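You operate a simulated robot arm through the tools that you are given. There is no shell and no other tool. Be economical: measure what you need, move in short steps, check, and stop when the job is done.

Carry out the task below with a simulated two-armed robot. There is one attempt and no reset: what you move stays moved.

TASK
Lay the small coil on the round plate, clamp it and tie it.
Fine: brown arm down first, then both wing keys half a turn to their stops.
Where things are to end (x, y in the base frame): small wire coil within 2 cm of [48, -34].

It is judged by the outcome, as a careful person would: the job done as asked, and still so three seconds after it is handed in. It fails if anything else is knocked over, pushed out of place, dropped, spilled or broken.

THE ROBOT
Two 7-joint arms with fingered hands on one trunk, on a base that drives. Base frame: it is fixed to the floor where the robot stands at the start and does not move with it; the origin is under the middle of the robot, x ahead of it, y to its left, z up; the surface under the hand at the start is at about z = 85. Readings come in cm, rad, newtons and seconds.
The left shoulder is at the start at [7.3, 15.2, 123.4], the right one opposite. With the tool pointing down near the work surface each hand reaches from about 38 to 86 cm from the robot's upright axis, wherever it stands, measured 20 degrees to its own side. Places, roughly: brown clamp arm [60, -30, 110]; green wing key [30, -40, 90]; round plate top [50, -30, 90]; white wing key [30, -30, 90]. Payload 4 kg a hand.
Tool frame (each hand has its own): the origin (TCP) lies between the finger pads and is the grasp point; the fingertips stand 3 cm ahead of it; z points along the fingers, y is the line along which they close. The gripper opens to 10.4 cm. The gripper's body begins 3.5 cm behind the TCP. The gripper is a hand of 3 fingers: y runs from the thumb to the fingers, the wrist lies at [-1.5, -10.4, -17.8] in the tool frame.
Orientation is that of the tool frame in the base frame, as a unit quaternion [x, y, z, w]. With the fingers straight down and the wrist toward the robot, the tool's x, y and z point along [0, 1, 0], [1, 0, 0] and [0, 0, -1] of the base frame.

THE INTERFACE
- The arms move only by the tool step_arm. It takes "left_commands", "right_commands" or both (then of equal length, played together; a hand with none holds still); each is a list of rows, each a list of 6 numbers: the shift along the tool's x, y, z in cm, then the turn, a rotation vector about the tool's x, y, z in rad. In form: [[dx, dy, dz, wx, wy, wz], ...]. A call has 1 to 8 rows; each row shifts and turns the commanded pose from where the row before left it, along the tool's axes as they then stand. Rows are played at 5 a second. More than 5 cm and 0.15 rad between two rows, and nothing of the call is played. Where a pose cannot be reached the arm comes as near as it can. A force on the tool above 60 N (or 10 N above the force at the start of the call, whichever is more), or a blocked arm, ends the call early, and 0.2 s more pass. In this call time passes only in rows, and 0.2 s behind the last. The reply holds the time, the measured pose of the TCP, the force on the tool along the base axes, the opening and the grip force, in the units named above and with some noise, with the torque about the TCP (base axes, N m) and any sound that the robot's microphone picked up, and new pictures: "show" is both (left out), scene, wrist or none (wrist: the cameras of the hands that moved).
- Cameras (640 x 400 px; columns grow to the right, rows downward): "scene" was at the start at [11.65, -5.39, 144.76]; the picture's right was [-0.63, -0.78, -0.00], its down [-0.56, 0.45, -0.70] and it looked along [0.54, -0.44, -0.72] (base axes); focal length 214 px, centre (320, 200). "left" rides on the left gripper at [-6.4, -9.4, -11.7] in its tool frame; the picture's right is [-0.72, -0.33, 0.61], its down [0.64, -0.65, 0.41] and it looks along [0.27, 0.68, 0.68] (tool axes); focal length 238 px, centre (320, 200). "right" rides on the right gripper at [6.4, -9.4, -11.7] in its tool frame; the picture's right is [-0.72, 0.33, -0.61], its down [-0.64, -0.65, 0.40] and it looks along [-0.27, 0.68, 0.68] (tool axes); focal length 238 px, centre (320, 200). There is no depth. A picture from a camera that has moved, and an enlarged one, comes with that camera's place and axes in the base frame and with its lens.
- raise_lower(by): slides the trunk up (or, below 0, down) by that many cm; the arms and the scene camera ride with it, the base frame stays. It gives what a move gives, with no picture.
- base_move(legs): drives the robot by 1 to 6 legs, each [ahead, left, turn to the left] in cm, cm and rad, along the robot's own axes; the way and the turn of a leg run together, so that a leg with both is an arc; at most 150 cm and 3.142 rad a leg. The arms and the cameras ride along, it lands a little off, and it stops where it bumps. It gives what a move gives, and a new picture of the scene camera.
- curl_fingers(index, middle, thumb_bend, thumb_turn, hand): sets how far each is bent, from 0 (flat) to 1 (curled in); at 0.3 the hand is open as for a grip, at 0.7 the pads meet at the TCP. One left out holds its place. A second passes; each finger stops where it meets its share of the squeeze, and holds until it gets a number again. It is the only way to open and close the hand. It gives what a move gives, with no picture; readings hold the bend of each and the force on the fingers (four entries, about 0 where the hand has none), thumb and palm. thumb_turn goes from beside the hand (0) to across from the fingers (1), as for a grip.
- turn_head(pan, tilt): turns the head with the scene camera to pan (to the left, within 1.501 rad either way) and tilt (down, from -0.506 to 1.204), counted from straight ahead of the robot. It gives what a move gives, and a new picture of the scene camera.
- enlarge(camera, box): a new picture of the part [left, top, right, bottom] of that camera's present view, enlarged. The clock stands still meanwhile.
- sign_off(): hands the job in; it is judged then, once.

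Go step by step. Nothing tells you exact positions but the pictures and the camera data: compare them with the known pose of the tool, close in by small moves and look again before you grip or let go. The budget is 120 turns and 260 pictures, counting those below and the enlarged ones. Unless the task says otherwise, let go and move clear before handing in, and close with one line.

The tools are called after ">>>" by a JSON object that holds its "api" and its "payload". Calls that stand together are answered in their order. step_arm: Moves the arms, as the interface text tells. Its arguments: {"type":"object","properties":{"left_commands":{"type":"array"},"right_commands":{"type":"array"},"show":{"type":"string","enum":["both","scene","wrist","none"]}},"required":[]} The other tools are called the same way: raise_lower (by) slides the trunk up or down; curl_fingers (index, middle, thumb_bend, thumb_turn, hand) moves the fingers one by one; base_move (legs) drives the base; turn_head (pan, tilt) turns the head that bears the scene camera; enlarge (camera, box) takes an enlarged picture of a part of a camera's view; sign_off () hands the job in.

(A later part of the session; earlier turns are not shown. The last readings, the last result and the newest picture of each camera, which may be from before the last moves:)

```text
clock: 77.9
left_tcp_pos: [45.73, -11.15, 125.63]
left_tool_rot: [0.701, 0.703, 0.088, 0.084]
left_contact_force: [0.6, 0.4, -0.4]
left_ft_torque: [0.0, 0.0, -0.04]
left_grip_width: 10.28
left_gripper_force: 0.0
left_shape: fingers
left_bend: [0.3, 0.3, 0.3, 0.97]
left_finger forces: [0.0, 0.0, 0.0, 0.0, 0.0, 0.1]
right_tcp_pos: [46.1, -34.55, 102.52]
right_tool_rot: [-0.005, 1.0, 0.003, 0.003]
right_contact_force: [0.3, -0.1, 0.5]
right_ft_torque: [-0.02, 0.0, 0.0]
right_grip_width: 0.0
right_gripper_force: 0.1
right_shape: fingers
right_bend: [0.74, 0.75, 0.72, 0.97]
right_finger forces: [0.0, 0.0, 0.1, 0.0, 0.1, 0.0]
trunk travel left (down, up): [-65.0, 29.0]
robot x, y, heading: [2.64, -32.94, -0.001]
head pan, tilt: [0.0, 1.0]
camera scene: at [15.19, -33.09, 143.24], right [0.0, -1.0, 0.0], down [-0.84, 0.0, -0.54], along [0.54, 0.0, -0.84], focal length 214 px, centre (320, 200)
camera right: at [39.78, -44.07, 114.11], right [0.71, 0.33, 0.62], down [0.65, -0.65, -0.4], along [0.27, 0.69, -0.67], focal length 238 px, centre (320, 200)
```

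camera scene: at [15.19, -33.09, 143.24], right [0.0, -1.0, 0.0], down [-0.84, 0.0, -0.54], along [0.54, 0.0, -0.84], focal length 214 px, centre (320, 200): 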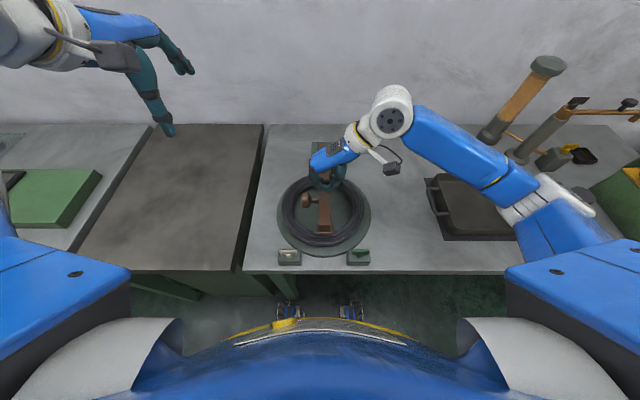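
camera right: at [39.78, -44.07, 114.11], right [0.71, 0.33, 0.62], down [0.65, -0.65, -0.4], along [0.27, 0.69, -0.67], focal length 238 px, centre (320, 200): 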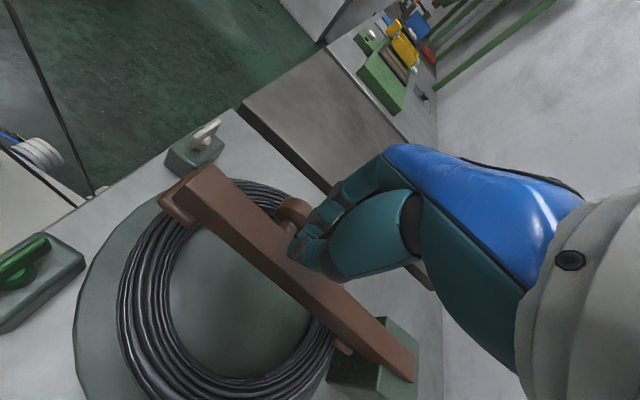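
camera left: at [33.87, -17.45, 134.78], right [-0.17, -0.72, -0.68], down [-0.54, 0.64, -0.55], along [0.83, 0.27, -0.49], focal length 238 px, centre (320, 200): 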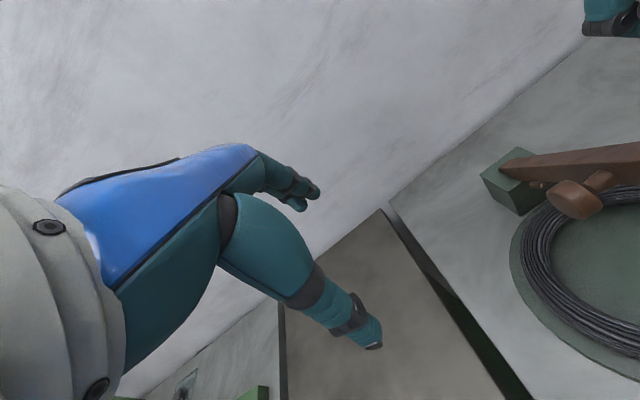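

The arm is following smoothly. I'll continue until the pads meet the coil.

>>> {"api": "step_arm", "payload": {"right_commands": [[0, 0, 1.2, 0, 0, 0], [0, 0, 1.2, 0, 0, 0], [0, 0, 1.0, 0, 0, 0], [0, 0, 1.0, 0, 0, 0], [0, 0, 0.8, 0, 0, 0], [0, 0, 0.8, 0, 0, 0]], "show": "both"}}

```text
clock: 79.3
left_tcp_pos: [45.73, -11.1, 125.69]
left_tool_rot: [0.7, 0.704, 0.088, 0.084]
left_contact_force: [-0.9, -0.9, 1.1]
left_ft_torque: [0.01, 0.02, 0.02]
left_grip_width: 10.29
left_gripper_force: 0.0
left_shape: fingers
left_bend: [0.3, 0.3, 0.3, 0.97]
left_finger forces: [0.0, 0.1, 0.0, 0.0, 0.1, 0.0]
right_tcp_pos: [46.21, -34.54, 96.64]
right_tool_rot: [-0.005, 1.0, 0.004, 0.003]
right_contact_force: [1.0, -1.0, 6.1]
right_ft_torque: [-0.1, 0.04, 0.0]
right_grip_width: 0.01
right_gripper_force: 6.2
right_shape: fingers
right_bend: [0.74, 0.75, 0.73, 0.97]
right_finger forces: [0.0, 0.1, 0.0, 0.1, 12.5, 0.0]
trunk travel left (down, up): [-65.0, 29.0]
robot x, y, heading: [2.71, -33.02, -0.0]
head pan, tilt: [0.0, 1.0]
camera scene: at [15.08, -33.13, 143.27], right [0.0, -1.0, 0.0], down [-0.84, 0.0, -0.54], along [0.54, 0.0, -0.84], focal length 214 px, centre (320, 200)
camera right: at [39.84, -44.03, 108.2], right [0.71, 0.33, 0.62], down [0.65, -0.64, -0.4], along [0.27, 0.69, -0.67], focal length 238 px, centre (320, 200)
```

scene: 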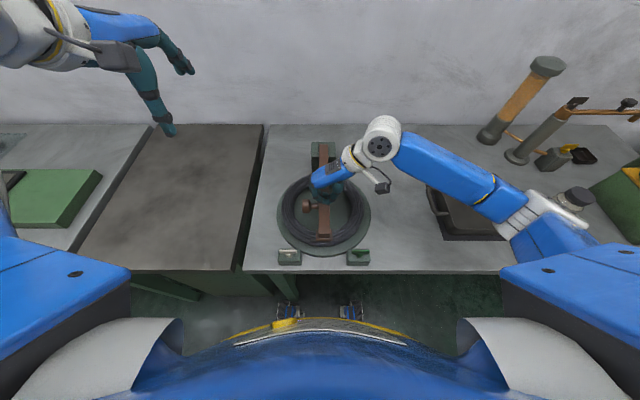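
right: 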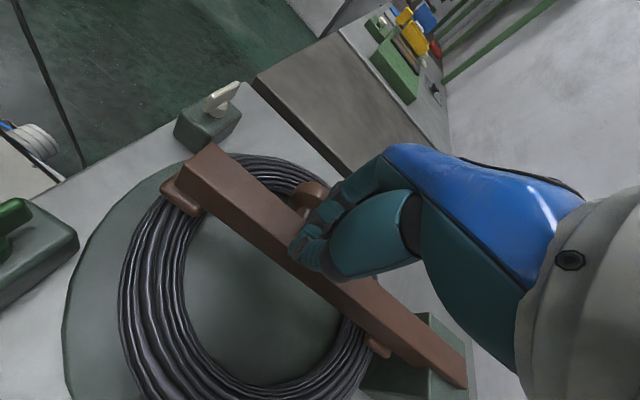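

>>> {"api": "step_arm", "payload": {"right_commands": [[0, 0, 0.4, 0, 0, 0], [0, 0, 0.4, 0, 0, 0]], "show": "none"}}

>>> {"api": "enlarge", "payload": {"camera": "right", "box": [60, 100, 480, 400]}}

```text
clock: 79.9
left_tcp_pos: [45.22, -11.6, 125.94]
left_tool_rot: [0.701, 0.703, 0.09, 0.084]
left_contact_force: [-0.7, -0.2, -0.2]
left_ft_torque: [-0.04, 0.01, -0.01]
left_grip_width: 10.29
left_gripper_force: 0.0
left_shape: fingers
left_bend: [0.3, 0.3, 0.3, 0.97]
left_finger forces: [0.1, 0.0, 0.0, 0.1, 0.0, 0.0]
right_tcp_pos: [46.13, -34.81, 96.57]
right_tool_rot: [-0.003, 1.0, 0.009, 0.009]
right_contact_force: [4.2, -10.7, 53.7]
right_ft_torque: [-0.61, 0.35, 0.11]
right_grip_width: 0.0
right_gripper_force: 31.2
right_shape: fingers
right_bend: [0.74, 0.75, 0.76, 0.98]
right_finger forces: [0.0, 0.0, 0.1, 0.0, 62.0, 0.0]
trunk travel left (down, up): [-65.0, 29.0]
robot x, y, heading: [2.58, -33.17, 0.0]
head pan, tilt: [0.0, 1.0]
```

```text
1.33 times, centred on (270, 250) of right
camera zoom: at [39.54, -44.4, 107.85], right [0.71, 0.32, 0.63], down [0.65, -0.64, -0.4], along [0.28, 0.7, -0.66], focal length 318 px, centre (387, 133)
```

zoom: 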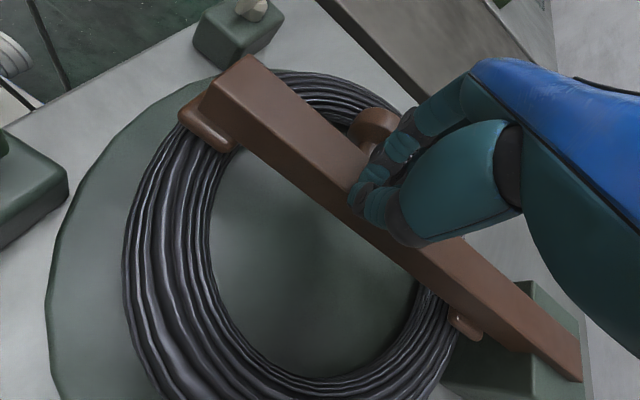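

It meets a firm stop with the pads on the coil, so the clamp is down. I'll back the hand off and look.

>>> {"api": "step_arm", "payload": {"right_commands": [[0, 0, -1.5, 0, 0, 0], [0, 0, -4, 0, 0, 0], [0, 0, -4.5, 0, 0, 0], [0, 0, -4.5, 0, 0, 0], [0, -4.5, 0, 0, 0, 0], [0, -4.5, 0, 0, 0, 0], [0, -4.5, 0, 0, 0, 0], [0, -4.5, 0, 0, 0, 0]], "show": "both"}}

>>> {"api": "enlarge", "payload": {"camera": "scene", "box": [250, 130, 400, 280]}}

```text
clock: 81.7
left_tcp_pos: [45.66, -11.34, 125.77]
left_tool_rot: [0.7, 0.704, 0.089, 0.083]
left_contact_force: [-0.2, -0.4, 0.1]
left_ft_torque: [0.02, -0.01, 0.02]
left_grip_width: 10.3
left_gripper_force: 0.1
left_shape: fingers
left_bend: [0.3, 0.3, 0.3, 0.97]
left_finger forces: [0.0, 0.0, 0.0, 0.1, 0.0, 0.0]
right_tcp_pos: [46.09, -52.74, 110.14]
right_tool_rot: [-0.005, 1.0, 0.004, 0.002]
right_contact_force: [-0.4, 0.2, 0.4]
right_ft_torque: [0.04, -0.02, 0.03]
right_grip_width: 0.0
right_gripper_force: 0.0
right_shape: fingers
right_bend: [0.74, 0.75, 0.73, 0.97]
right_finger forces: [0.1, 0.1, 0.0, 0.0, 0.0, 0.1]
trunk travel left (down, up): [-65.0, 29.0]
robot x, y, heading: [2.59, -33.21, 0.001]
head pan, tilt: [0.0, 1.0]
camera scene: at [15.08, -33.33, 143.25], right [0.0, -1.0, 0.0], down [-0.84, 0.0, -0.54], along [0.54, 0.0, -0.84], focal length 214 px, centre (320, 200)
camera right: at [39.68, -62.19, 121.73], right [0.71, 0.33, 0.62], down [0.65, -0.64, -0.41], along [0.27, 0.69, -0.67], focal length 238 px, centre (320, 200)
```

scene: 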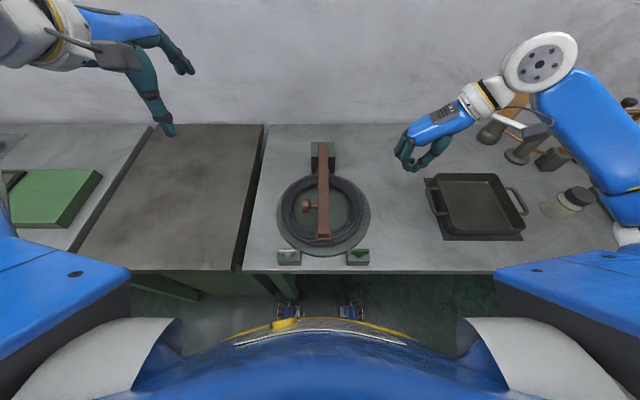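
right: 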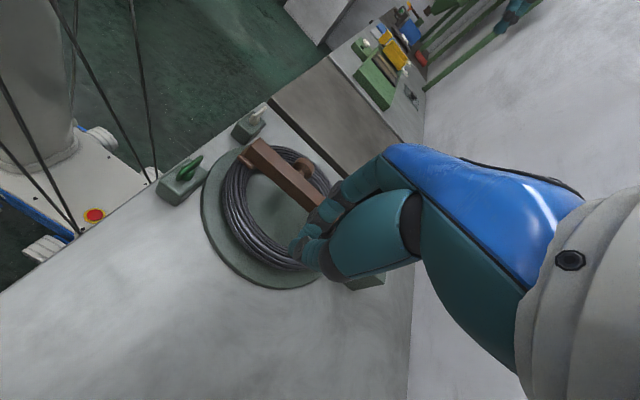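

```text
2.67 times, centred on (325, 205) of scene
camera zoom: at [15.08, -33.33, 143.25], right [0.0, -1.0, 0.0], down [-0.84, 0.0, -0.54], along [0.54, 0.0, -0.84], focal length 572 px, centre (307, 187)
```

zoom: 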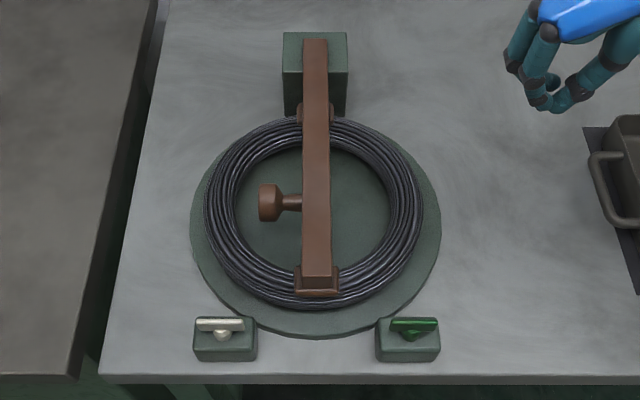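

The brown arm is down and stays down on the coil. Next are the wing keys: white near [33.2, -25.3, 92] and green near [33.1, -43.1, 92], both wings now lying along y. I'll zoom in for any sign of the turning direction.

>>> {"api": "enlarge", "payload": {"camera": "scene", "box": [270, 235, 380, 275]}}

>>> {"api": "enlarge", "payload": {"camera": "right", "box": [140, 90, 290, 215]}}

```text
5.82 times, centred on (325, 255) of scene
camera zoom: at [15.08, -33.33, 143.25], right [0.0, -1.0, 0.0], down [-0.84, 0.0, -0.54], along [0.54, 0.0, -0.84], focal length 1248 px, centre (291, -120)
```

zoom: 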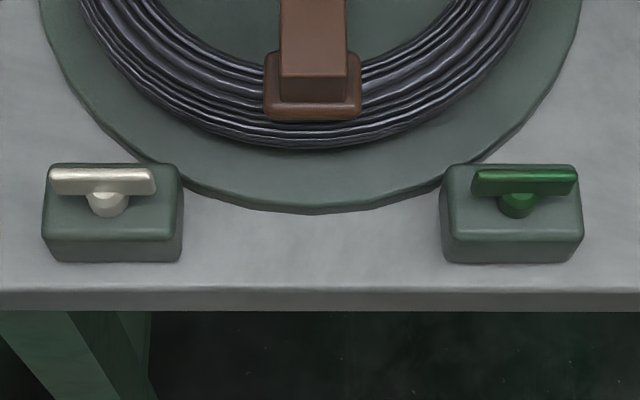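

```text
3.20 times, centred on (215, 152) of right
camera zoom: at [39.68, -62.19, 121.73], right [0.71, 0.33, 0.62], down [0.65, -0.64, -0.41], along [0.27, 0.69, -0.67], focal length 763 px, centre (656, 352)
```

zoom: 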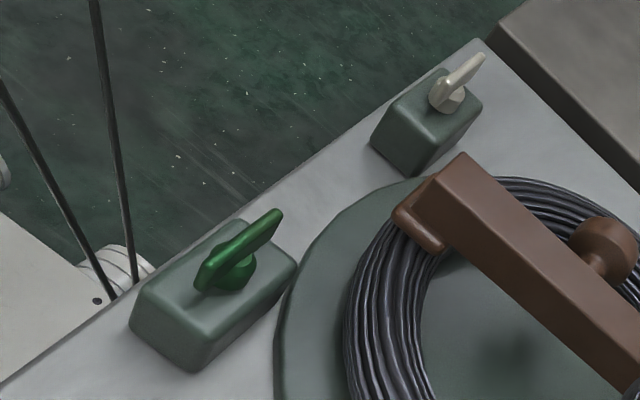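

No arrows are visible, so I'll feel for the direction gently. I'll back the robot off so the keys are in comfortable reach, then turn the right hand to the standard orientation.

>>> {"api": "base_move", "payload": {"legs": [[-16, 0, 0]]}}

>>> {"api": "step_arm", "payload": {"right_commands": [[0, 0, 0, 0, 0, 0.15], [0, 0, 0, 0, 0, 0.15], [0, 0, 0, 0, 0, 0.15], [0, 0, 0, 0, 0, 0.15], [0, 0, 0, 0, 0, 0.15], [0, 0, 0, 0, 0, 0.15], [0, 0, 0, 0, 0, 0.15], [0, 0, 0, 0, 0, 0.15]], "show": "none"}}

>>> {"api": "step_arm", "payload": {"right_commands": [[0, 0, 0, 0, 0, 0.15], [0, 0, 0, 0, 0, 0.15], [0, 0, 0, 0, 0, 0.071], [0, 0, 0, 0, 0, 0], [0, 0, 0, 0, 0, 0]], "show": "both"}}

```text
clock: 83.1
left_tcp_pos: [30.13, -11.1, 125.49]
left_tool_rot: [0.701, 0.703, 0.086, 0.083]
left_contact_force: [0.7, -0.2, 0.8]
left_ft_torque: [-0.01, -0.02, -0.01]
left_grip_width: 10.29
left_gripper_force: 0.0
left_shape: fingers
left_bend: [0.3, 0.3, 0.3, 0.97]
left_finger forces: [0.0, 0.1, 0.0, 0.1, 0.0, 0.0]
right_tcp_pos: [30.5, -52.58, 110.0]
right_tool_rot: [-0.005, 1.0, 0.004, 0.0]
right_contact_force: [0.8, -0.2, -0.1]
right_ft_torque: [0.03, 0.01, -0.02]
right_grip_width: 0.01
right_gripper_force: 0.1
right_shape: fingers
right_bend: [0.74, 0.75, 0.73, 0.97]
right_finger forces: [0.0, 0.1, 0.1, 0.0, 0.0, 0.0]
trunk travel left (down, up): [-65.0, 29.0]
robot x, y, heading: [-12.83, -33.17, 0.003]
head pan, tilt: [0.0, 1.0]
camera scene: at [-0.33, -33.24, 143.2], right [0.0, -1.0, 0.0], down [-0.84, 0.0, -0.54], along [0.54, 0.0, -0.84], focal length 214 px, centre (320, 200)
```

scene: 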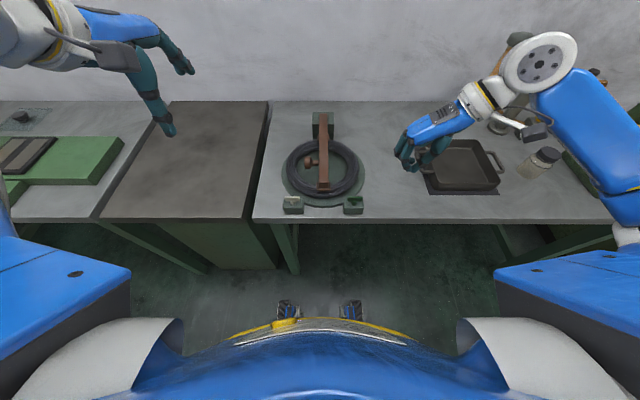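

```text
clock: 84.9
left_tcp_pos: [29.85, -11.12, 125.67]
left_tool_rot: [0.699, 0.704, 0.088, 0.084]
left_contact_force: [0.0, -0.1, 0.8]
left_ft_torque: [-0.01, -0.02, 0.02]
left_grip_width: 10.29
left_gripper_force: 0.1
left_shape: fingers
left_bend: [0.3, 0.3, 0.3, 0.97]
left_finger forces: [0.0, 0.0, 0.0, 0.0, 0.0, 0.0]
right_tcp_pos: [30.18, -52.6, 110.15]
right_tool_rot: [0.561, 0.828, 0.004, 0.002]
right_contact_force: [-1.1, -0.3, -0.6]
right_ft_torque: [0.03, 0.0, -0.02]
right_grip_width: 0.02
right_gripper_force: 0.1
right_shape: fingers
right_bend: [0.74, 0.75, 0.73, 0.97]
right_finger forces: [0.0, 0.0, 0.0, 0.0, 0.0, 0.0]
trunk travel left (down, up): [-65.0, 29.0]
robot x, y, heading: [-13.17, -33.29, 0.008]
head pan, tilt: [0.0, 1.0]
```

```text
clock: 86.1
left_tcp_pos: [29.73, -11.27, 125.77]
left_tool_rot: [0.7, 0.704, 0.088, 0.083]
left_contact_force: [-0.2, 1.0, -0.3]
left_ft_torque: [-0.02, -0.01, 0.03]
left_grip_width: 10.29
left_gripper_force: 0.0
left_shape: fingers
left_bend: [0.3, 0.3, 0.3, 0.97]
left_finger forces: [0.0, 0.0, 0.1, 0.1, 0.0, 0.0]
right_tcp_pos: [30.94, -52.72, 110.21]
right_tool_rot: [0.704, 0.711, 0.002, -0.001]
right_contact_force: [0.1, -0.8, -0.1]
right_ft_torque: [-0.02, -0.02, 0.02]
right_grip_width: 0.02
right_gripper_force: 0.1
right_shape: fingers
right_bend: [0.74, 0.75, 0.73, 0.97]
right_finger forces: [0.0, 0.0, 0.0, 0.0, 0.0, 0.0]
right hand out of reach, approached as far as the arm can: row 1, 2
trunk travel left (down, up): [-65.0, 29.0]
robot x, y, heading: [-12.97, -33.35, 0.004]
head pan, tilt: [0.0, 1.0]
camera scene: at [-0.64, -33.25, 143.23], right [0.0, -1.0, 0.0], down [-0.84, 0.0, -0.54], along [0.54, 0.0, -0.84], focal length 214 px, centre (320, 200)
camera right: at [21.42, -46.44, 121.96], right [0.33, -0.72, 0.61], down [-0.64, -0.65, -0.41], along [0.69, -0.26, -0.68], focal length 238 px, centre (320, 200)
```

scene: 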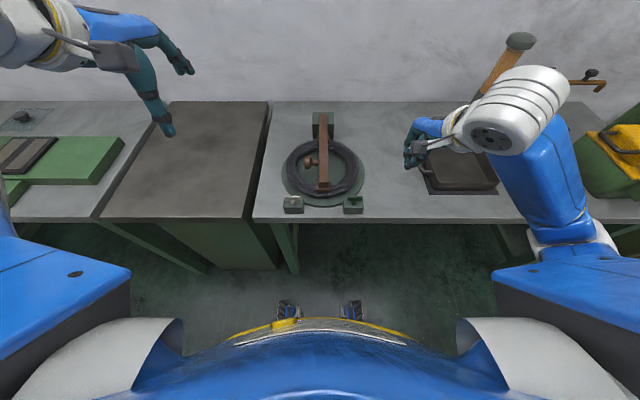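
right: 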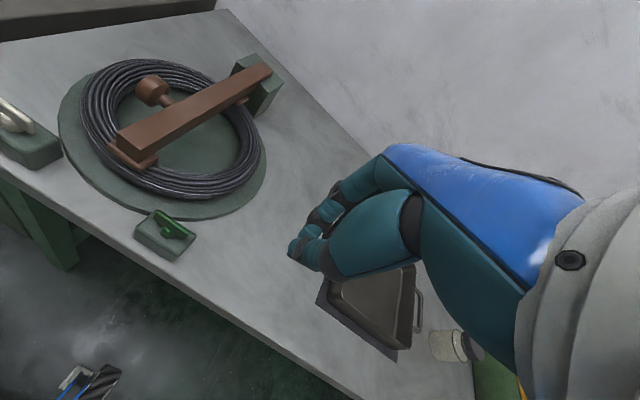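

The right hand is in the standard orientation. I'll open it partly and bring it above the green key at [32.9, -43.1].

>>> {"api": "curl_fingers", "payload": {"hand": "right", "index": 0.45, "middle": 0.45, "thumb_bend": 0.45}}

>>> {"api": "step_arm", "payload": {"right_commands": [[3.2, 0.7, 0, 0, 0, 0], [3.2, 0.7, 0, 0, 0, 0], [3.2, 0.6, 0, 0, 0, 0], [0, 0, 3, 0, 0, 0], [0, 0, 3, 0, 0, 0], [0, 0, 2, 0, 0, 0]], "show": "both"}}

>>> {"api": "enlarge", "payload": {"camera": "scene", "box": [260, 150, 420, 250]}}

```text
clock: 87.1
left_tcp_pos: [29.62, -11.2, 125.68]
left_tool_rot: [0.699, 0.704, 0.087, 0.084]
left_contact_force: [-0.1, 0.0, 0.0]
left_ft_torque: [0.0, -0.01, -0.02]
left_grip_width: 10.27
left_gripper_force: 0.0
left_shape: fingers
left_bend: [0.3, 0.3, 0.3, 0.97]
left_finger forces: [0.1, 0.0, 0.0, 0.0, 0.1, 0.0]
right_tcp_pos: [30.91, -52.66, 110.43]
right_tool_rot: [0.704, 0.71, 0.004, -0.001]
right_contact_force: [0.3, 0.5, -0.1]
right_ft_torque: [0.03, 0.0, -0.05]
right_grip_width: 6.45
right_gripper_force: 0.1
right_shape: fingers
right_bend: [0.45, 0.45, 0.45, 0.97]
right_finger forces: [0.0, 0.0, 0.1, 0.0, 0.0, 0.0]
trunk travel left (down, up): [-65.0, 29.0]
robot x, y, heading: [-13.07, -32.99, 0.0]
head pan, tilt: [0.0, 1.0]
```

```text
clock: 88.5
left_tcp_pos: [29.68, -11.2, 125.79]
left_tool_rot: [0.7, 0.704, 0.088, 0.085]
left_contact_force: [-0.2, 0.1, 0.6]
left_ft_torque: [0.01, -0.01, 0.01]
left_grip_width: 10.31
left_gripper_force: 0.0
left_shape: fingers
left_bend: [0.3, 0.3, 0.3, 0.97]
left_finger forces: [0.0, 0.0, 0.0, 0.1, 0.1, 0.0]
right_tcp_pos: [32.87, -43.0, 102.5]
right_tool_rot: [0.703, 0.711, 0.004, 0.0]
right_contact_force: [0.6, 0.5, -0.1]
right_ft_torque: [0.0, -0.02, 0.01]
right_grip_width: 6.48
right_gripper_force: 0.1
right_shape: fingers
right_bend: [0.45, 0.45, 0.45, 0.97]
right_finger forces: [0.1, 0.0, 0.0, 0.1, 0.0, 0.1]
trunk travel left (down, up): [-65.0, 29.0]
robot x, y, heading: [-12.95, -33.53, 0.0]
head pan, tilt: [0.0, 1.0]
camera scene: at [-0.72, -33.2, 143.25], right [0.0, -1.0, 0.0], down [-0.84, 0.0, -0.54], along [0.54, 0.0, -0.84], focal length 214 px, centre (320, 200)
camera right: at [23.18, -36.69, 114.05], right [0.33, -0.72, 0.61], down [-0.64, -0.65, -0.41], along [0.69, -0.26, -0.68], focal length 238 px, centre (320, 200)
```

scene: 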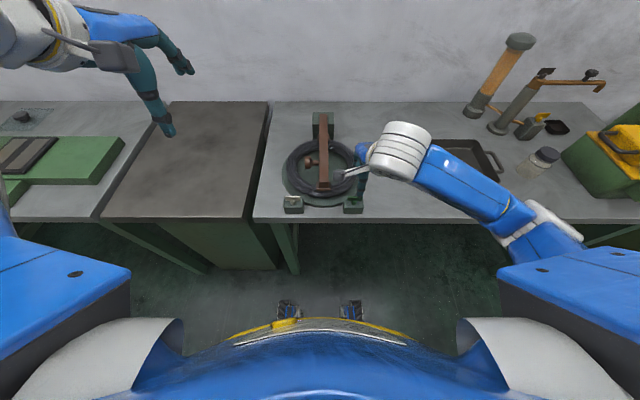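
right: 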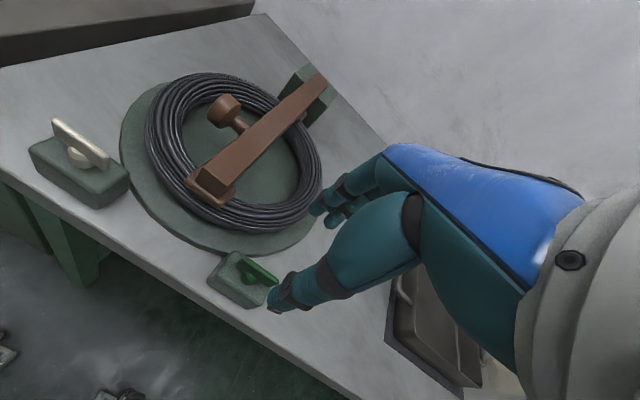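

```text
4.00 times, centred on (340, 200) of scene
camera zoom: at [-0.72, -33.2, 143.25], right [0.0, -1.0, 0.0], down [-0.84, 0.0, -0.54], along [0.54, 0.0, -0.84], focal length 858 px, centre (240, 200)
```

zoom: 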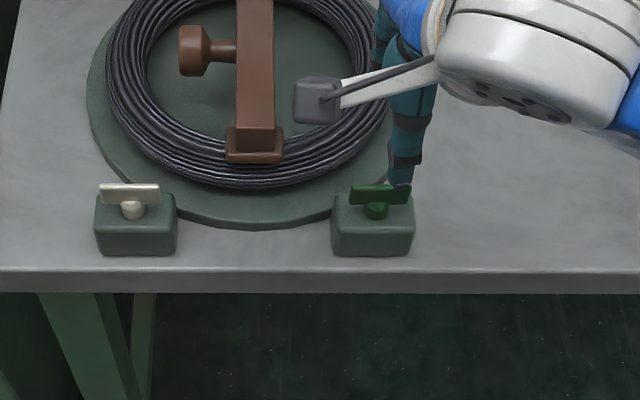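

The hand is aligned over the green key; the wing spans z of about 91.4 to 92.8 and its block top is at about 89.6. I'll lower the fingers around the wing and close.

>>> {"api": "step_arm", "payload": {"right_commands": [[0.1, -0.2, 3, 0, 0, 0], [0, 0, 3, 0, 0, 0], [0, 0, 1.5, 0, 0, 0], [0, 0, 1, 0, 0, 0], [0, 0, 0.7, 0, 0, 0]], "show": "wrist"}}

>>> {"api": "enlarge", "payload": {"camera": "right", "box": [180, 160, 420, 360]}}

```text
clock: 89.7
left_tcp_pos: [29.82, -11.17, 125.69]
left_tool_rot: [0.7, 0.704, 0.089, 0.083]
left_contact_force: [-0.2, -1.1, 0.2]
left_ft_torque: [0.02, 0.02, 0.05]
left_grip_width: 10.27
left_gripper_force: 0.0
left_shape: fingers
left_bend: [0.3, 0.3, 0.3, 0.97]
left_finger forces: [0.1, 0.1, 0.0, 0.0, 0.0, 0.0]
right_tcp_pos: [32.54, -42.73, 92.92]
right_tool_rot: [0.703, 0.711, 0.005, 0.001]
right_contact_force: [0.0, 0.1, -0.3]
right_ft_torque: [-0.03, 0.0, 0.01]
right_grip_width: 6.44
right_gripper_force: 0.1
right_shape: fingers
right_bend: [0.45, 0.45, 0.45, 0.97]
right_finger forces: [0.0, 0.0, 0.0, 0.0, 0.1, 0.0]
trunk travel left (down, up): [-65.0, 29.0]
robot x, y, heading: [-13.03, -33.81, 0.006]
head pan, tilt: [0.0, 1.0]
camera right: at [22.94, -36.43, 104.65], right [0.33, -0.72, 0.61], down [-0.64, -0.65, -0.41], along [0.69, -0.26, -0.68], focal length 238 px, centre (320, 200)
```

right: 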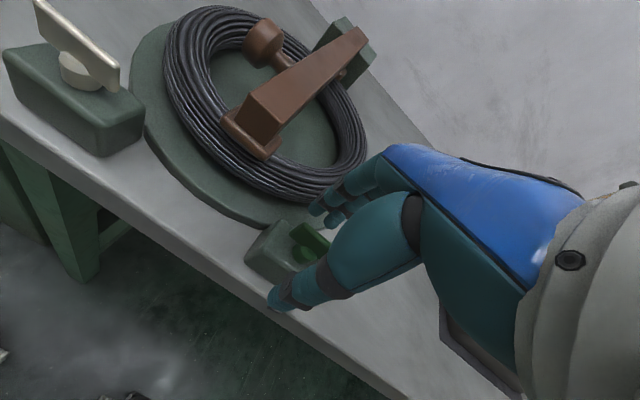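

```text
2.00 times, centred on (300, 260) of right
camera zoom: at [22.94, -36.43, 104.65], right [0.33, -0.72, 0.61], down [-0.64, -0.65, -0.41], along [0.69, -0.26, -0.68], focal length 477 px, centre (360, 80)
```

zoom: 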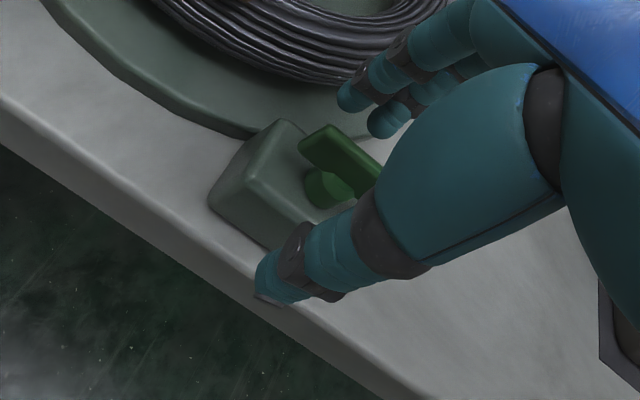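

The wing lies between thumb and fingers, with the stem right at the TCP. I'll close on it.

>>> {"api": "curl_fingers", "payload": {"hand": "right", "index": 0.75, "middle": 0.75, "thumb_bend": 0.75}}

>>> {"api": "step_arm", "payload": {"right_commands": [[0, 0, 0, 0, 0, -0.08], [0, 0, 0, 0, 0, -0.08], [0, 0, 0, 0, 0, -0.08]], "show": "wrist"}}

```text
clock: 90.7
left_tcp_pos: [29.97, -11.26, 125.72]
left_tool_rot: [0.701, 0.703, 0.089, 0.083]
left_contact_force: [0.2, 0.8, -0.1]
left_ft_torque: [0.03, 0.01, 0.0]
left_grip_width: 10.29
left_gripper_force: 0.1
left_shape: fingers
left_bend: [0.3, 0.3, 0.3, 0.97]
left_finger forces: [0.1, 0.0, 0.1, 0.1, 0.0, 0.0]
right_tcp_pos: [32.85, -42.87, 93.05]
right_tool_rot: [0.703, 0.711, 0.004, 0.0]
right_contact_force: [12.6, -1.2, -2.3]
right_ft_torque: [-0.08, -0.32, 0.08]
right_grip_width: 0.1
right_gripper_force: 12.6
right_shape: fingers
right_bend: [0.73, 0.65, 0.72, 0.97]
right_finger forces: [8.2, 10.1, 0.0, 0.0, 6.1, 0.0]
trunk travel left (down, up): [-65.0, 29.0]
robot x, y, heading: [-12.76, -33.46, 0.005]
head pan, tilt: [0.0, 1.0]
```

```text
clock: 91.5
left_tcp_pos: [29.95, -11.29, 125.61]
left_tool_rot: [0.701, 0.703, 0.087, 0.082]
left_contact_force: [0.0, 0.3, -0.2]
left_ft_torque: [0.02, 0.0, 0.02]
left_grip_width: 10.3
left_gripper_force: 0.1
left_shape: fingers
left_bend: [0.3, 0.3, 0.3, 0.97]
left_finger forces: [0.0, 0.1, 0.1, 0.1, 0.1, 0.1]
right_tcp_pos: [32.87, -43.08, 92.88]
right_tool_rot: [0.612, 0.791, 0.004, 0.0]
right_contact_force: [14.0, -2.8, -3.7]
right_ft_torque: [-0.13, -0.32, -0.08]
right_grip_width: 0.12
right_gripper_force: 12.8
right_shape: fingers
right_bend: [0.73, 0.66, 0.73, 0.96]
right_finger forces: [10.7, 10.1, 0.0, 0.0, 5.4, 0.0]
trunk travel left (down, up): [-65.0, 29.0]
robot x, y, heading: [-13.18, -32.99, 0.003]
head pan, tilt: [0.0, 1.0]
camera right: at [22.0, -39.09, 104.57], right [0.49, -0.62, 0.61], down [-0.47, -0.78, -0.41], along [0.73, -0.09, -0.68], focal length 238 px, centre (320, 200)
```

right: 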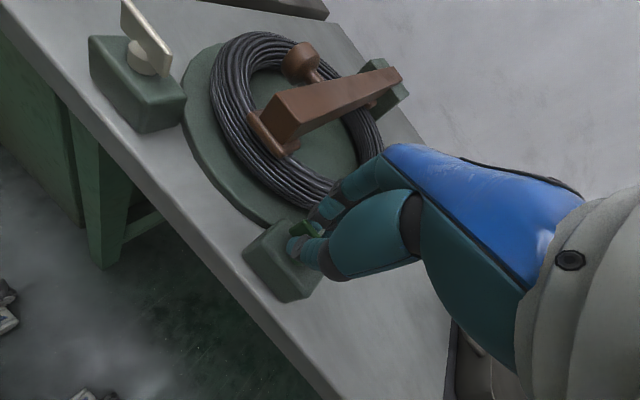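

>>> {"api": "enlarge", "payload": {"camera": "right", "box": [220, 170, 400, 320]}}

>>> {"api": "enlarge", "payload": {"camera": "scene", "box": [290, 160, 410, 235]}}

```text
2.67 times, centred on (310, 245) of right
camera zoom: at [22.0, -39.09, 104.57], right [0.49, -0.62, 0.61], down [-0.47, -0.78, -0.41], along [0.73, -0.09, -0.68], focal length 636 px, centre (347, 80)
```

zoom: 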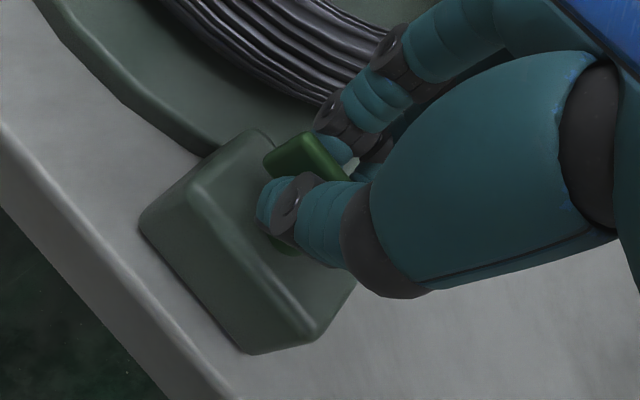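

```text
5.33 times, centred on (350, 198) of scene
camera zoom: at [-0.3, -33.29, 143.2], right [0.0, -1.0, 0.0], down [-0.84, 0.0, -0.54], along [0.54, 0.0, -0.84], focal length 1144 px, centre (160, 213)
```

zoom: 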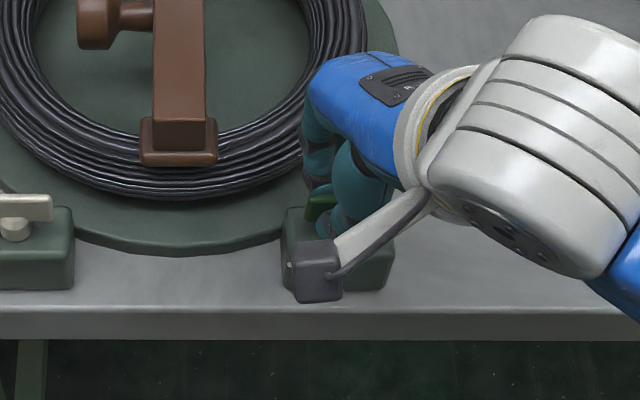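

The wing seems to follow with little torque. I'll turn further counter-clockwise and compare.

>>> {"api": "step_arm", "payload": {"right_commands": [[0, 0, 0, 0, 0, -0.1], [0, 0, 0, 0, 0, -0.1], [0, 0, 0, 0, 0, -0.1], [0, 0, 0, 0, 0, -0.1], [0, 0, 0, 0, 0, -0.1]], "show": "none"}}

>>> {"api": "enlarge", "payload": {"camera": "right", "box": [220, 170, 400, 320]}}

```text
clock: 92.7
left_tcp_pos: [30.08, -11.32, 125.55]
left_tool_rot: [0.701, 0.703, 0.085, 0.082]
left_contact_force: [0.3, 0.1, -0.3]
left_ft_torque: [-0.01, 0.03, -0.01]
left_grip_width: 10.28
left_gripper_force: 0.0
left_shape: fingers
left_bend: [0.3, 0.3, 0.3, 0.97]
left_finger forces: [0.0, 0.1, 0.1, 0.0, 0.1, 0.1]
right_tcp_pos: [33.06, -42.98, 92.98]
right_tool_rot: [0.4, 0.917, 0.004, 0.003]
right_contact_force: [21.7, -4.2, -2.3]
right_ft_torque: [-0.08, -0.51, -0.31]
right_grip_width: 0.29
right_gripper_force: 17.9
right_shape: fingers
right_bend: [0.73, 0.72, 0.73, 0.95]
right_finger forces: [20.3, 9.0, 0.1, 0.0, 6.7, 0.1]
trunk travel left (down, up): [-65.0, 29.0]
robot x, y, heading: [-12.66, -33.46, 0.005]
head pan, tilt: [0.0, 1.0]
```

```text
2.67 times, centred on (310, 245) of right
camera zoom: at [21.68, -44.75, 104.53], right [0.72, -0.31, 0.62], down [-0.04, -0.91, -0.41], along [0.69, 0.27, -0.67], focal length 636 px, centre (347, 80)
```

zoom: 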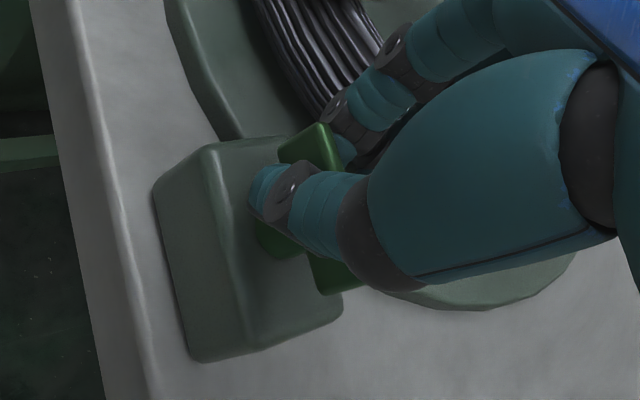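

The wing stayed put while force rose, so counter-clockwise is against its stop. I'll turn back and try clockwise.

>>> {"api": "step_arm", "payload": {"right_commands": [[0, 0, 0, 0, 0, 0.15], [0, 0, 0, 0, 0, 0.15], [0, 0, 0, 0, 0, 0.15], [0, 0, 0, 0, 0, 0.15], [0, 0, 0, 0, 0, 0.14], [0, 0, 0, 0, 0, 0.1], [0, 0, 0, 0, 0, 0.1], [0, 0, 0, 0, 0, 0.1]], "show": "none"}}

>>> {"api": "enlarge", "payload": {"camera": "right", "box": [220, 170, 400, 320]}}

```text
clock: 94.5
left_tcp_pos: [30.03, -11.04, 125.51]
left_tool_rot: [0.7, 0.704, 0.086, 0.084]
left_contact_force: [0.4, -0.1, 0.3]
left_ft_torque: [-0.02, 0.01, 0.0]
left_grip_width: 10.28
left_gripper_force: 0.0
left_shape: fingers
left_bend: [0.3, 0.3, 0.3, 0.97]
left_finger forces: [0.0, 0.0, 0.0, 0.0, 0.1, 0.0]
right_tcp_pos: [32.72, -42.8, 93.07]
right_tool_rot: [0.802, 0.597, 0.002, 0.0]
right_contact_force: [14.4, 0.0, -1.3]
right_ft_torque: [-0.05, -0.34, 0.1]
right_grip_width: 0.07
right_gripper_force: 12.6
right_shape: fingers
right_bend: [0.73, 0.63, 0.72, 0.97]
right_finger forces: [8.6, 10.5, 0.1, 0.1, 6.1, 0.1]
trunk travel left (down, up): [-65.0, 29.0]
robot x, y, heading: [-13.16, -33.02, -0.001]
head pan, tilt: [0.0, 1.0]
```

```text
2.67 times, centred on (310, 245) of right
camera zoom: at [25.47, -33.91, 104.7], right [0.1, -0.79, 0.61], down [-0.81, -0.42, -0.41], along [0.58, -0.45, -0.68], focal length 636 px, centre (347, 80)
```

zoom: 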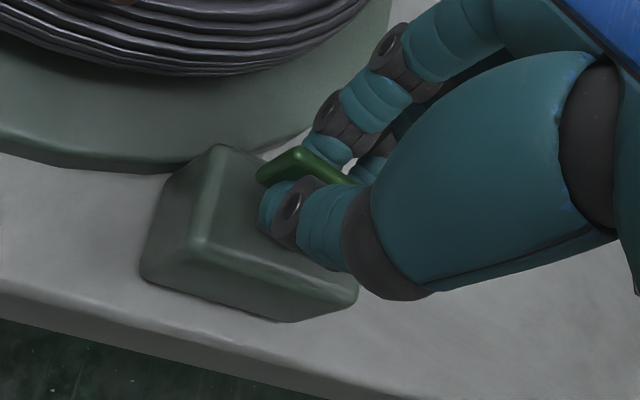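

The wing hasn't turned yet; the grip is off-centre, with the fingers pressing far more than the thumb. I'll re-centre about 0.5 cm forward, grip harder and then turn clockwise.

>>> {"api": "curl_fingers", "payload": {"hand": "right", "index": 0.6, "middle": 0.6, "thumb_bend": 0.6}}

>>> {"api": "step_arm", "payload": {"right_commands": [[0, 0, 0, 0, 0, -0.1], [0, 0, 0, 0, 0, -0.1], [0, 0.5, 0, 0, 0, -0.05]], "show": "none"}}

>>> {"api": "curl_fingers", "payload": {"hand": "right", "index": 1.0, "middle": 1.0, "thumb_bend": 1.0}}

>>> {"api": "enlarge", "payload": {"camera": "right", "box": [220, 170, 400, 320]}}

```text
clock: 95.5
left_tcp_pos: [29.62, -11.12, 125.66]
left_tool_rot: [0.7, 0.704, 0.089, 0.084]
left_contact_force: [-0.1, 0.5, 0.0]
left_ft_torque: [-0.01, -0.01, -0.02]
left_grip_width: 10.3
left_gripper_force: 0.0
left_shape: fingers
left_bend: [0.3, 0.3, 0.3, 0.97]
left_finger forces: [0.1, 0.0, 0.0, 0.0, 0.1, 0.0]
right_tcp_pos: [32.57, -42.8, 93.06]
right_tool_rot: [0.802, 0.598, 0.003, 0.0]
right_contact_force: [-0.6, -1.0, -0.2]
right_ft_torque: [-0.01, 0.04, 0.02]
right_grip_width: 2.59
right_gripper_force: 0.1
right_shape: fingers
right_bend: [0.6, 0.6, 0.6, 0.97]
right_finger forces: [0.0, 0.0, 0.0, 0.0, 0.1, 0.1]
trunk travel left (down, up): [-65.0, 29.0]
robot x, y, heading: [-13.01, -33.24, 0.009]
head pan, tilt: [0.0, 1.0]
```

```text
clock: 96.3
left_tcp_pos: [29.71, -11.1, 125.72]
left_tool_rot: [0.7, 0.704, 0.089, 0.084]
left_contact_force: [-0.6, -0.1, 0.1]
left_ft_torque: [-0.04, -0.01, -0.03]
left_grip_width: 10.3
left_gripper_force: 0.0
left_shape: fingers
left_bend: [0.3, 0.3, 0.3, 0.97]
left_finger forces: [0.0, 0.1, 0.0, 0.0, 0.0, 0.1]
right_tcp_pos: [33.05, -42.91, 93.1]
right_tool_rot: [0.721, 0.693, 0.003, 0.0]
right_contact_force: [0.7, -0.3, -0.1]
right_ft_torque: [0.0, -0.02, -0.02]
right_grip_width: 2.6
right_gripper_force: 0.1
right_shape: fingers
right_bend: [0.6, 0.6, 0.6, 0.97]
right_finger forces: [0.0, 0.0, 0.1, 0.1, 0.1, 0.0]
trunk travel left (down, up): [-65.0, 29.0]
robot x, y, heading: [-13.02, -33.23, -0.006]
head pan, tilt: [0.0, 1.0]
```

```text
clock: 97.3
left_tcp_pos: [29.8, -11.36, 125.71]
left_tool_rot: [0.701, 0.703, 0.088, 0.083]
left_contact_force: [0.1, 0.2, 0.6]
left_ft_torque: [0.0, 0.01, 0.02]
left_grip_width: 10.31
left_gripper_force: 0.0
left_shape: fingers
left_bend: [0.3, 0.3, 0.3, 0.97]
left_finger forces: [0.0, 0.0, 0.0, 0.0, 0.0, 0.0]
right_tcp_pos: [33.18, -43.16, 92.92]
right_tool_rot: [0.722, 0.692, 0.004, -0.001]
right_contact_force: [0.7, -7.2, -10.7]
right_ft_torque: [-0.2, -0.08, 0.08]
right_grip_width: 0.03
right_gripper_force: 22.5
right_shape: fingers
right_bend: [0.72, 0.72, 0.72, 0.95]
right_finger forces: [13.2, 11.8, 0.0, 0.0, 20.1, 0.0]
trunk travel left (down, up): [-65.0, 29.0]
robot x, y, heading: [-13.07, -32.9, 0.0]
head pan, tilt: [0.0, 1.0]
```

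```text
2.67 times, centred on (310, 245) of right
camera zoom: at [23.88, -36.35, 104.64], right [0.3, -0.74, 0.61], down [-0.68, -0.61, -0.41], along [0.67, -0.29, -0.68], focal length 636 px, centre (347, 80)
```

zoom: 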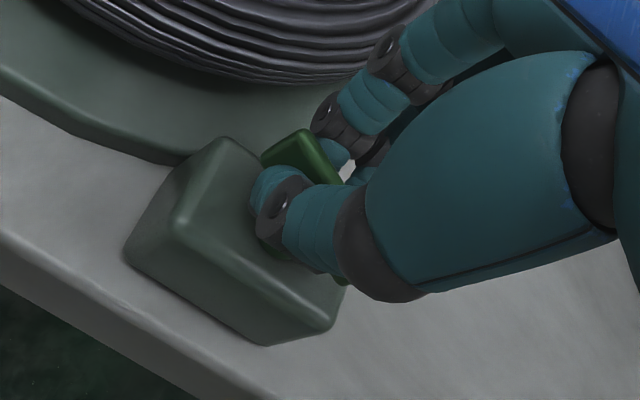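

The grip is balanced now. I'll turn clockwise.

>>> {"api": "step_arm", "payload": {"right_commands": [[0, 0, 0, 0, 0, 0.1], [0, 0, 0, 0, 0, 0.1], [0, 0, 0, 0, 0, 0.1], [0, 0, 0, 0, 0, 0.1], [0, 0, 0, 0, 0, 0.1], [0, 0, 0, 0, 0, 0.1]], "show": "none"}}

>>> {"api": "enlarge", "payload": {"camera": "right", "box": [220, 170, 400, 320]}}

```text
clock: 98.7
left_tcp_pos: [29.71, -11.48, 125.74]
left_tool_rot: [0.7, 0.704, 0.089, 0.084]
left_contact_force: [0.4, -0.1, -0.2]
left_ft_torque: [-0.02, 0.01, 0.01]
left_grip_width: 10.28
left_gripper_force: 0.1
left_shape: fingers
left_bend: [0.3, 0.3, 0.3, 0.97]
left_finger forces: [0.0, 0.0, 0.0, 0.1, 0.0, 0.0]
right_tcp_pos: [33.16, -43.19, 92.95]
right_tool_rot: [0.894, 0.448, 0.003, -0.002]
right_contact_force: [-6.5, -10.5, -16.1]
right_ft_torque: [-0.4, 0.23, 0.05]
right_grip_width: 0.03
right_gripper_force: 24.3
right_shape: fingers
right_bend: [0.72, 0.72, 0.72, 0.95]
right_finger forces: [12.6, 14.9, 0.0, 0.1, 19.8, 0.0]
trunk travel left (down, up): [-65.0, 29.0]
robot x, y, heading: [-13.18, -33.47, 0.001]
head pan, tilt: [0.0, 1.0]
```

```text
2.67 times, centred on (310, 245) of right
camera zoom: at [29.3, -32.41, 104.75], right [-0.17, -0.78, 0.61], down [-0.91, -0.12, -0.41], along [0.39, -0.62, -0.68], focal length 636 px, centre (347, 80)
```

zoom: 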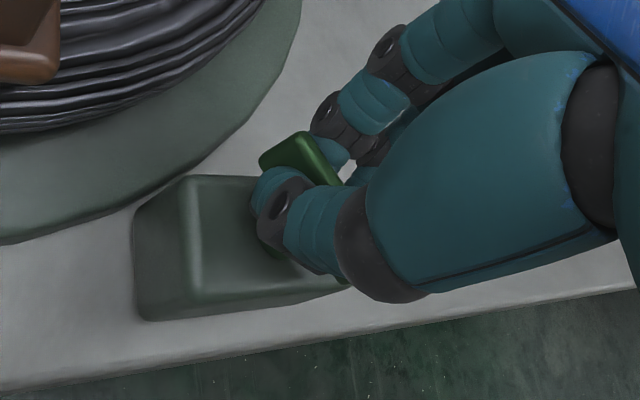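

The wing is turning with the hand clockwise. I'll continue as far as this wrist goes.

>>> {"api": "step_arm", "payload": {"right_commands": [[0, 0, 0.1, 0, 0, 0.1], [0, 0, 0.1, 0, 0, 0.1], [0, 0, 0, 0, 0, 0.1], [0, 0, 0, 0, 0, 0.1], [0, 0, 0, 0, 0, 0.1], [0, 0, 0, 0, 0, 0.1], [0, 0, 0, 0, 0, 0.1], [0, 0, 0, 0, 0, 0.1]], "show": "scene"}}

>>> {"api": "enlarge", "payload": {"camera": "right", "box": [220, 170, 400, 320]}}

```text
clock: 100.0
left_tcp_pos: [29.73, -12.23, 125.89]
left_tool_rot: [0.701, 0.703, 0.093, 0.081]
left_contact_force: [0.2, -1.8, -1.0]
left_ft_torque: [0.01, 0.01, 0.0]
left_grip_width: 10.31
left_gripper_force: 0.0
left_shape: fingers
left_bend: [0.3, 0.3, 0.3, 0.98]
left_finger forces: [0.0, 0.1, 0.0, 0.1, 0.0, 0.0]
right_tcp_pos: [33.09, -49.36, 91.07]
right_tool_rot: [0.975, 0.211, -0.015, 0.07]
right_contact_force: [0.0, 0.4, 0.2]
right_ft_torque: [0.04, -0.01, 0.0]
right_grip_width: 1.81
right_gripper_force: 0.1
right_shape: fingers
right_bend: [0.74, 0.75, 0.86, 0.91]
right_finger forces: [0.0, 0.0, 0.1, 0.0, 0.0, 0.0]
trunk travel left (down, up): [-65.0, 29.0]
robot x, y, heading: [-12.88, -32.73, 0.002]
head pan, tilt: [0.0, 1.0]
stopped in row 6 (right hand): the arm was blocked; the commanded pose is now the measured one
camera scene: at [-0.61, -32.77, 143.2], right [0.01, -1.0, 0.0], down [-0.84, -0.01, -0.54], along [0.54, 0.0, -0.84], focal length 214 px, centre (320, 200)
```

scene: 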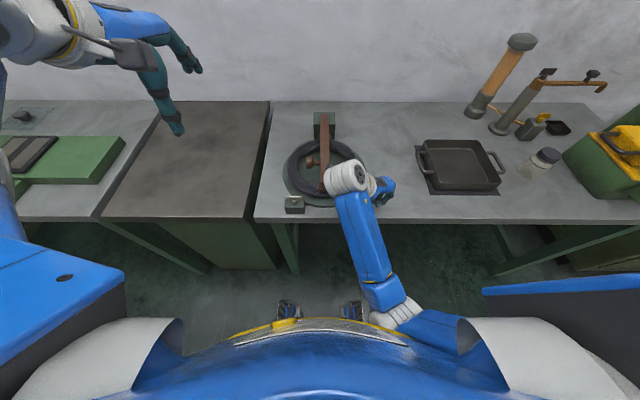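

```text
2.67 times, centred on (310, 245) of right
camera zoom: at [34.97, -36.53, 100.94], right [-0.52, -0.5, 0.69], down [-0.85, 0.27, -0.45], along [0.04, -0.82, -0.57], focal length 636 px, centre (347, 80)
```

zoom: 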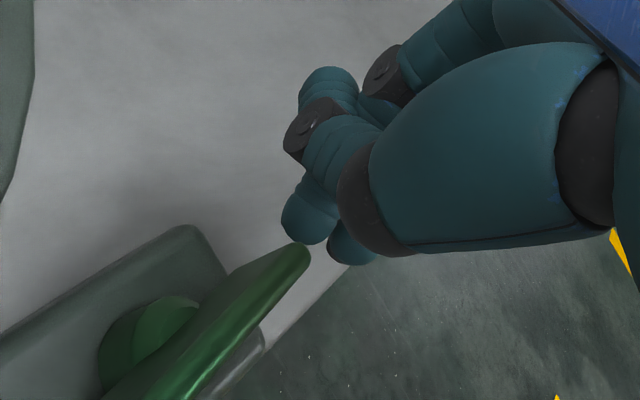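

The hand was blocked and slipped off the key. I'll lift it clear and inspect the key, clamp and coil.

>>> {"api": "step_arm", "payload": {"right_commands": [[0, 0, -3, 0, 0, 0], [0, 0, -4, 0, 0, 0], [0, 0, -4, 0, 0, 0], [0, 4, 0, 0, 0, 0], [0, 4, 0, 0, 0, 0], [0, 4, 0, 0, 0, 0]], "show": "both"}}

>>> {"api": "enlarge", "payload": {"camera": "scene", "box": [260, 130, 420, 230]}}

```text
clock: 100.7
left_tcp_pos: [29.56, -10.64, 125.55]
left_tool_rot: [0.699, 0.705, 0.089, 0.083]
left_contact_force: [-0.3, 0.9, 0.1]
left_ft_torque: [-0.02, 0.01, 0.01]
left_grip_width: 10.28
left_gripper_force: 0.1
left_shape: fingers
left_bend: [0.3, 0.3, 0.3, 0.98]
left_finger forces: [0.0, 0.0, 0.0, 0.1, 0.1, 0.1]
right_tcp_pos: [33.02, -53.68, 97.73]
right_tool_rot: [0.967, 0.187, -0.042, 0.169]
right_contact_force: [0.1, -0.1, -0.3]
right_ft_torque: [0.01, -0.03, -0.01]
right_grip_width: 1.79
right_gripper_force: 0.1
right_shape: fingers
right_bend: [0.74, 0.75, 0.86, 0.91]
right_finger forces: [0.1, 0.0, 0.1, 0.1, 0.0, 0.0]
right hand out of reach, approached as far as the arm can: row 3
trunk travel left (down, up): [-65.0, 29.0]
robot x, y, heading: [-13.13, -32.75, 0.01]
head pan, tilt: [0.0, 1.0]
stopped in row 3 (right hand): the arm was blocked; the commanded pose is now the measured one
camera scene: at [-0.65, -31.73, 143.23], right [0.01, -1.0, 0.01], down [-0.84, -0.01, -0.54], along [0.54, 0.0, -0.84], focal length 214 px, centre (320, 200)
camera right: at [35.54, -39.22, 104.91], right [-0.53, -0.32, 0.78], down [-0.85, 0.21, -0.49], along [-0.01, -0.92, -0.39], focal length 238 px, centre (320, 200)
```

scene: 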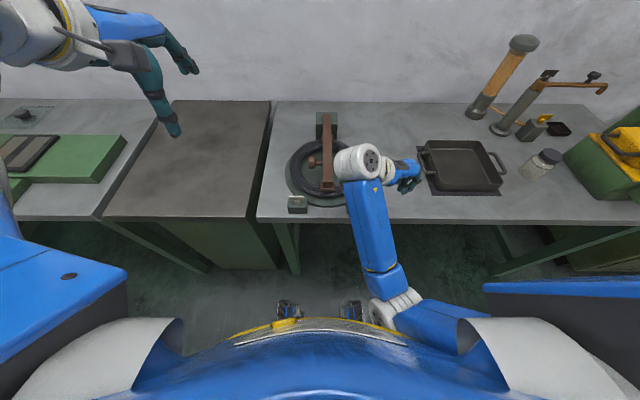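
right: 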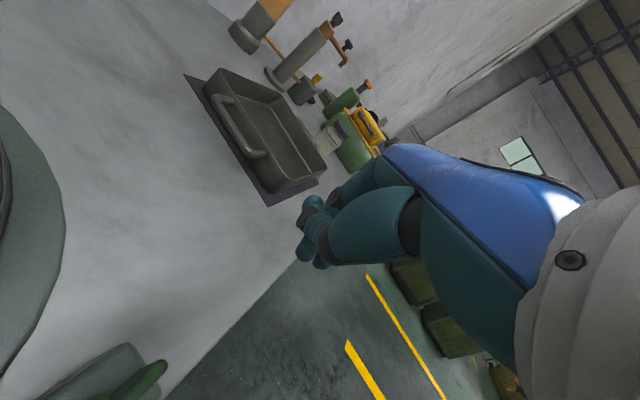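

```text
4.00 times, centred on (340, 180) of scene
camera zoom: at [-0.65, -31.73, 143.23], right [0.01, -1.0, 0.01], down [-0.84, -0.01, -0.54], along [0.54, 0.0, -0.84], focal length 858 px, centre (240, 280)
```

zoom: 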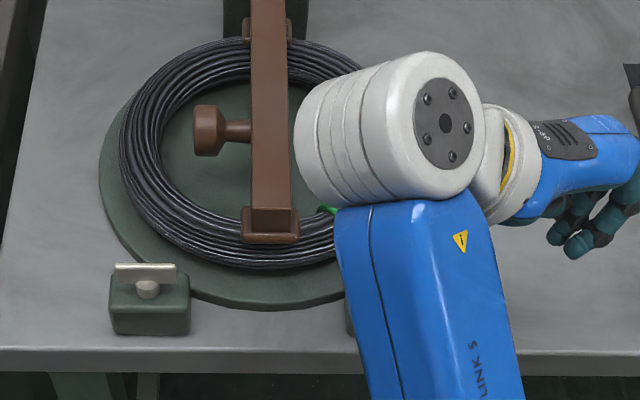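

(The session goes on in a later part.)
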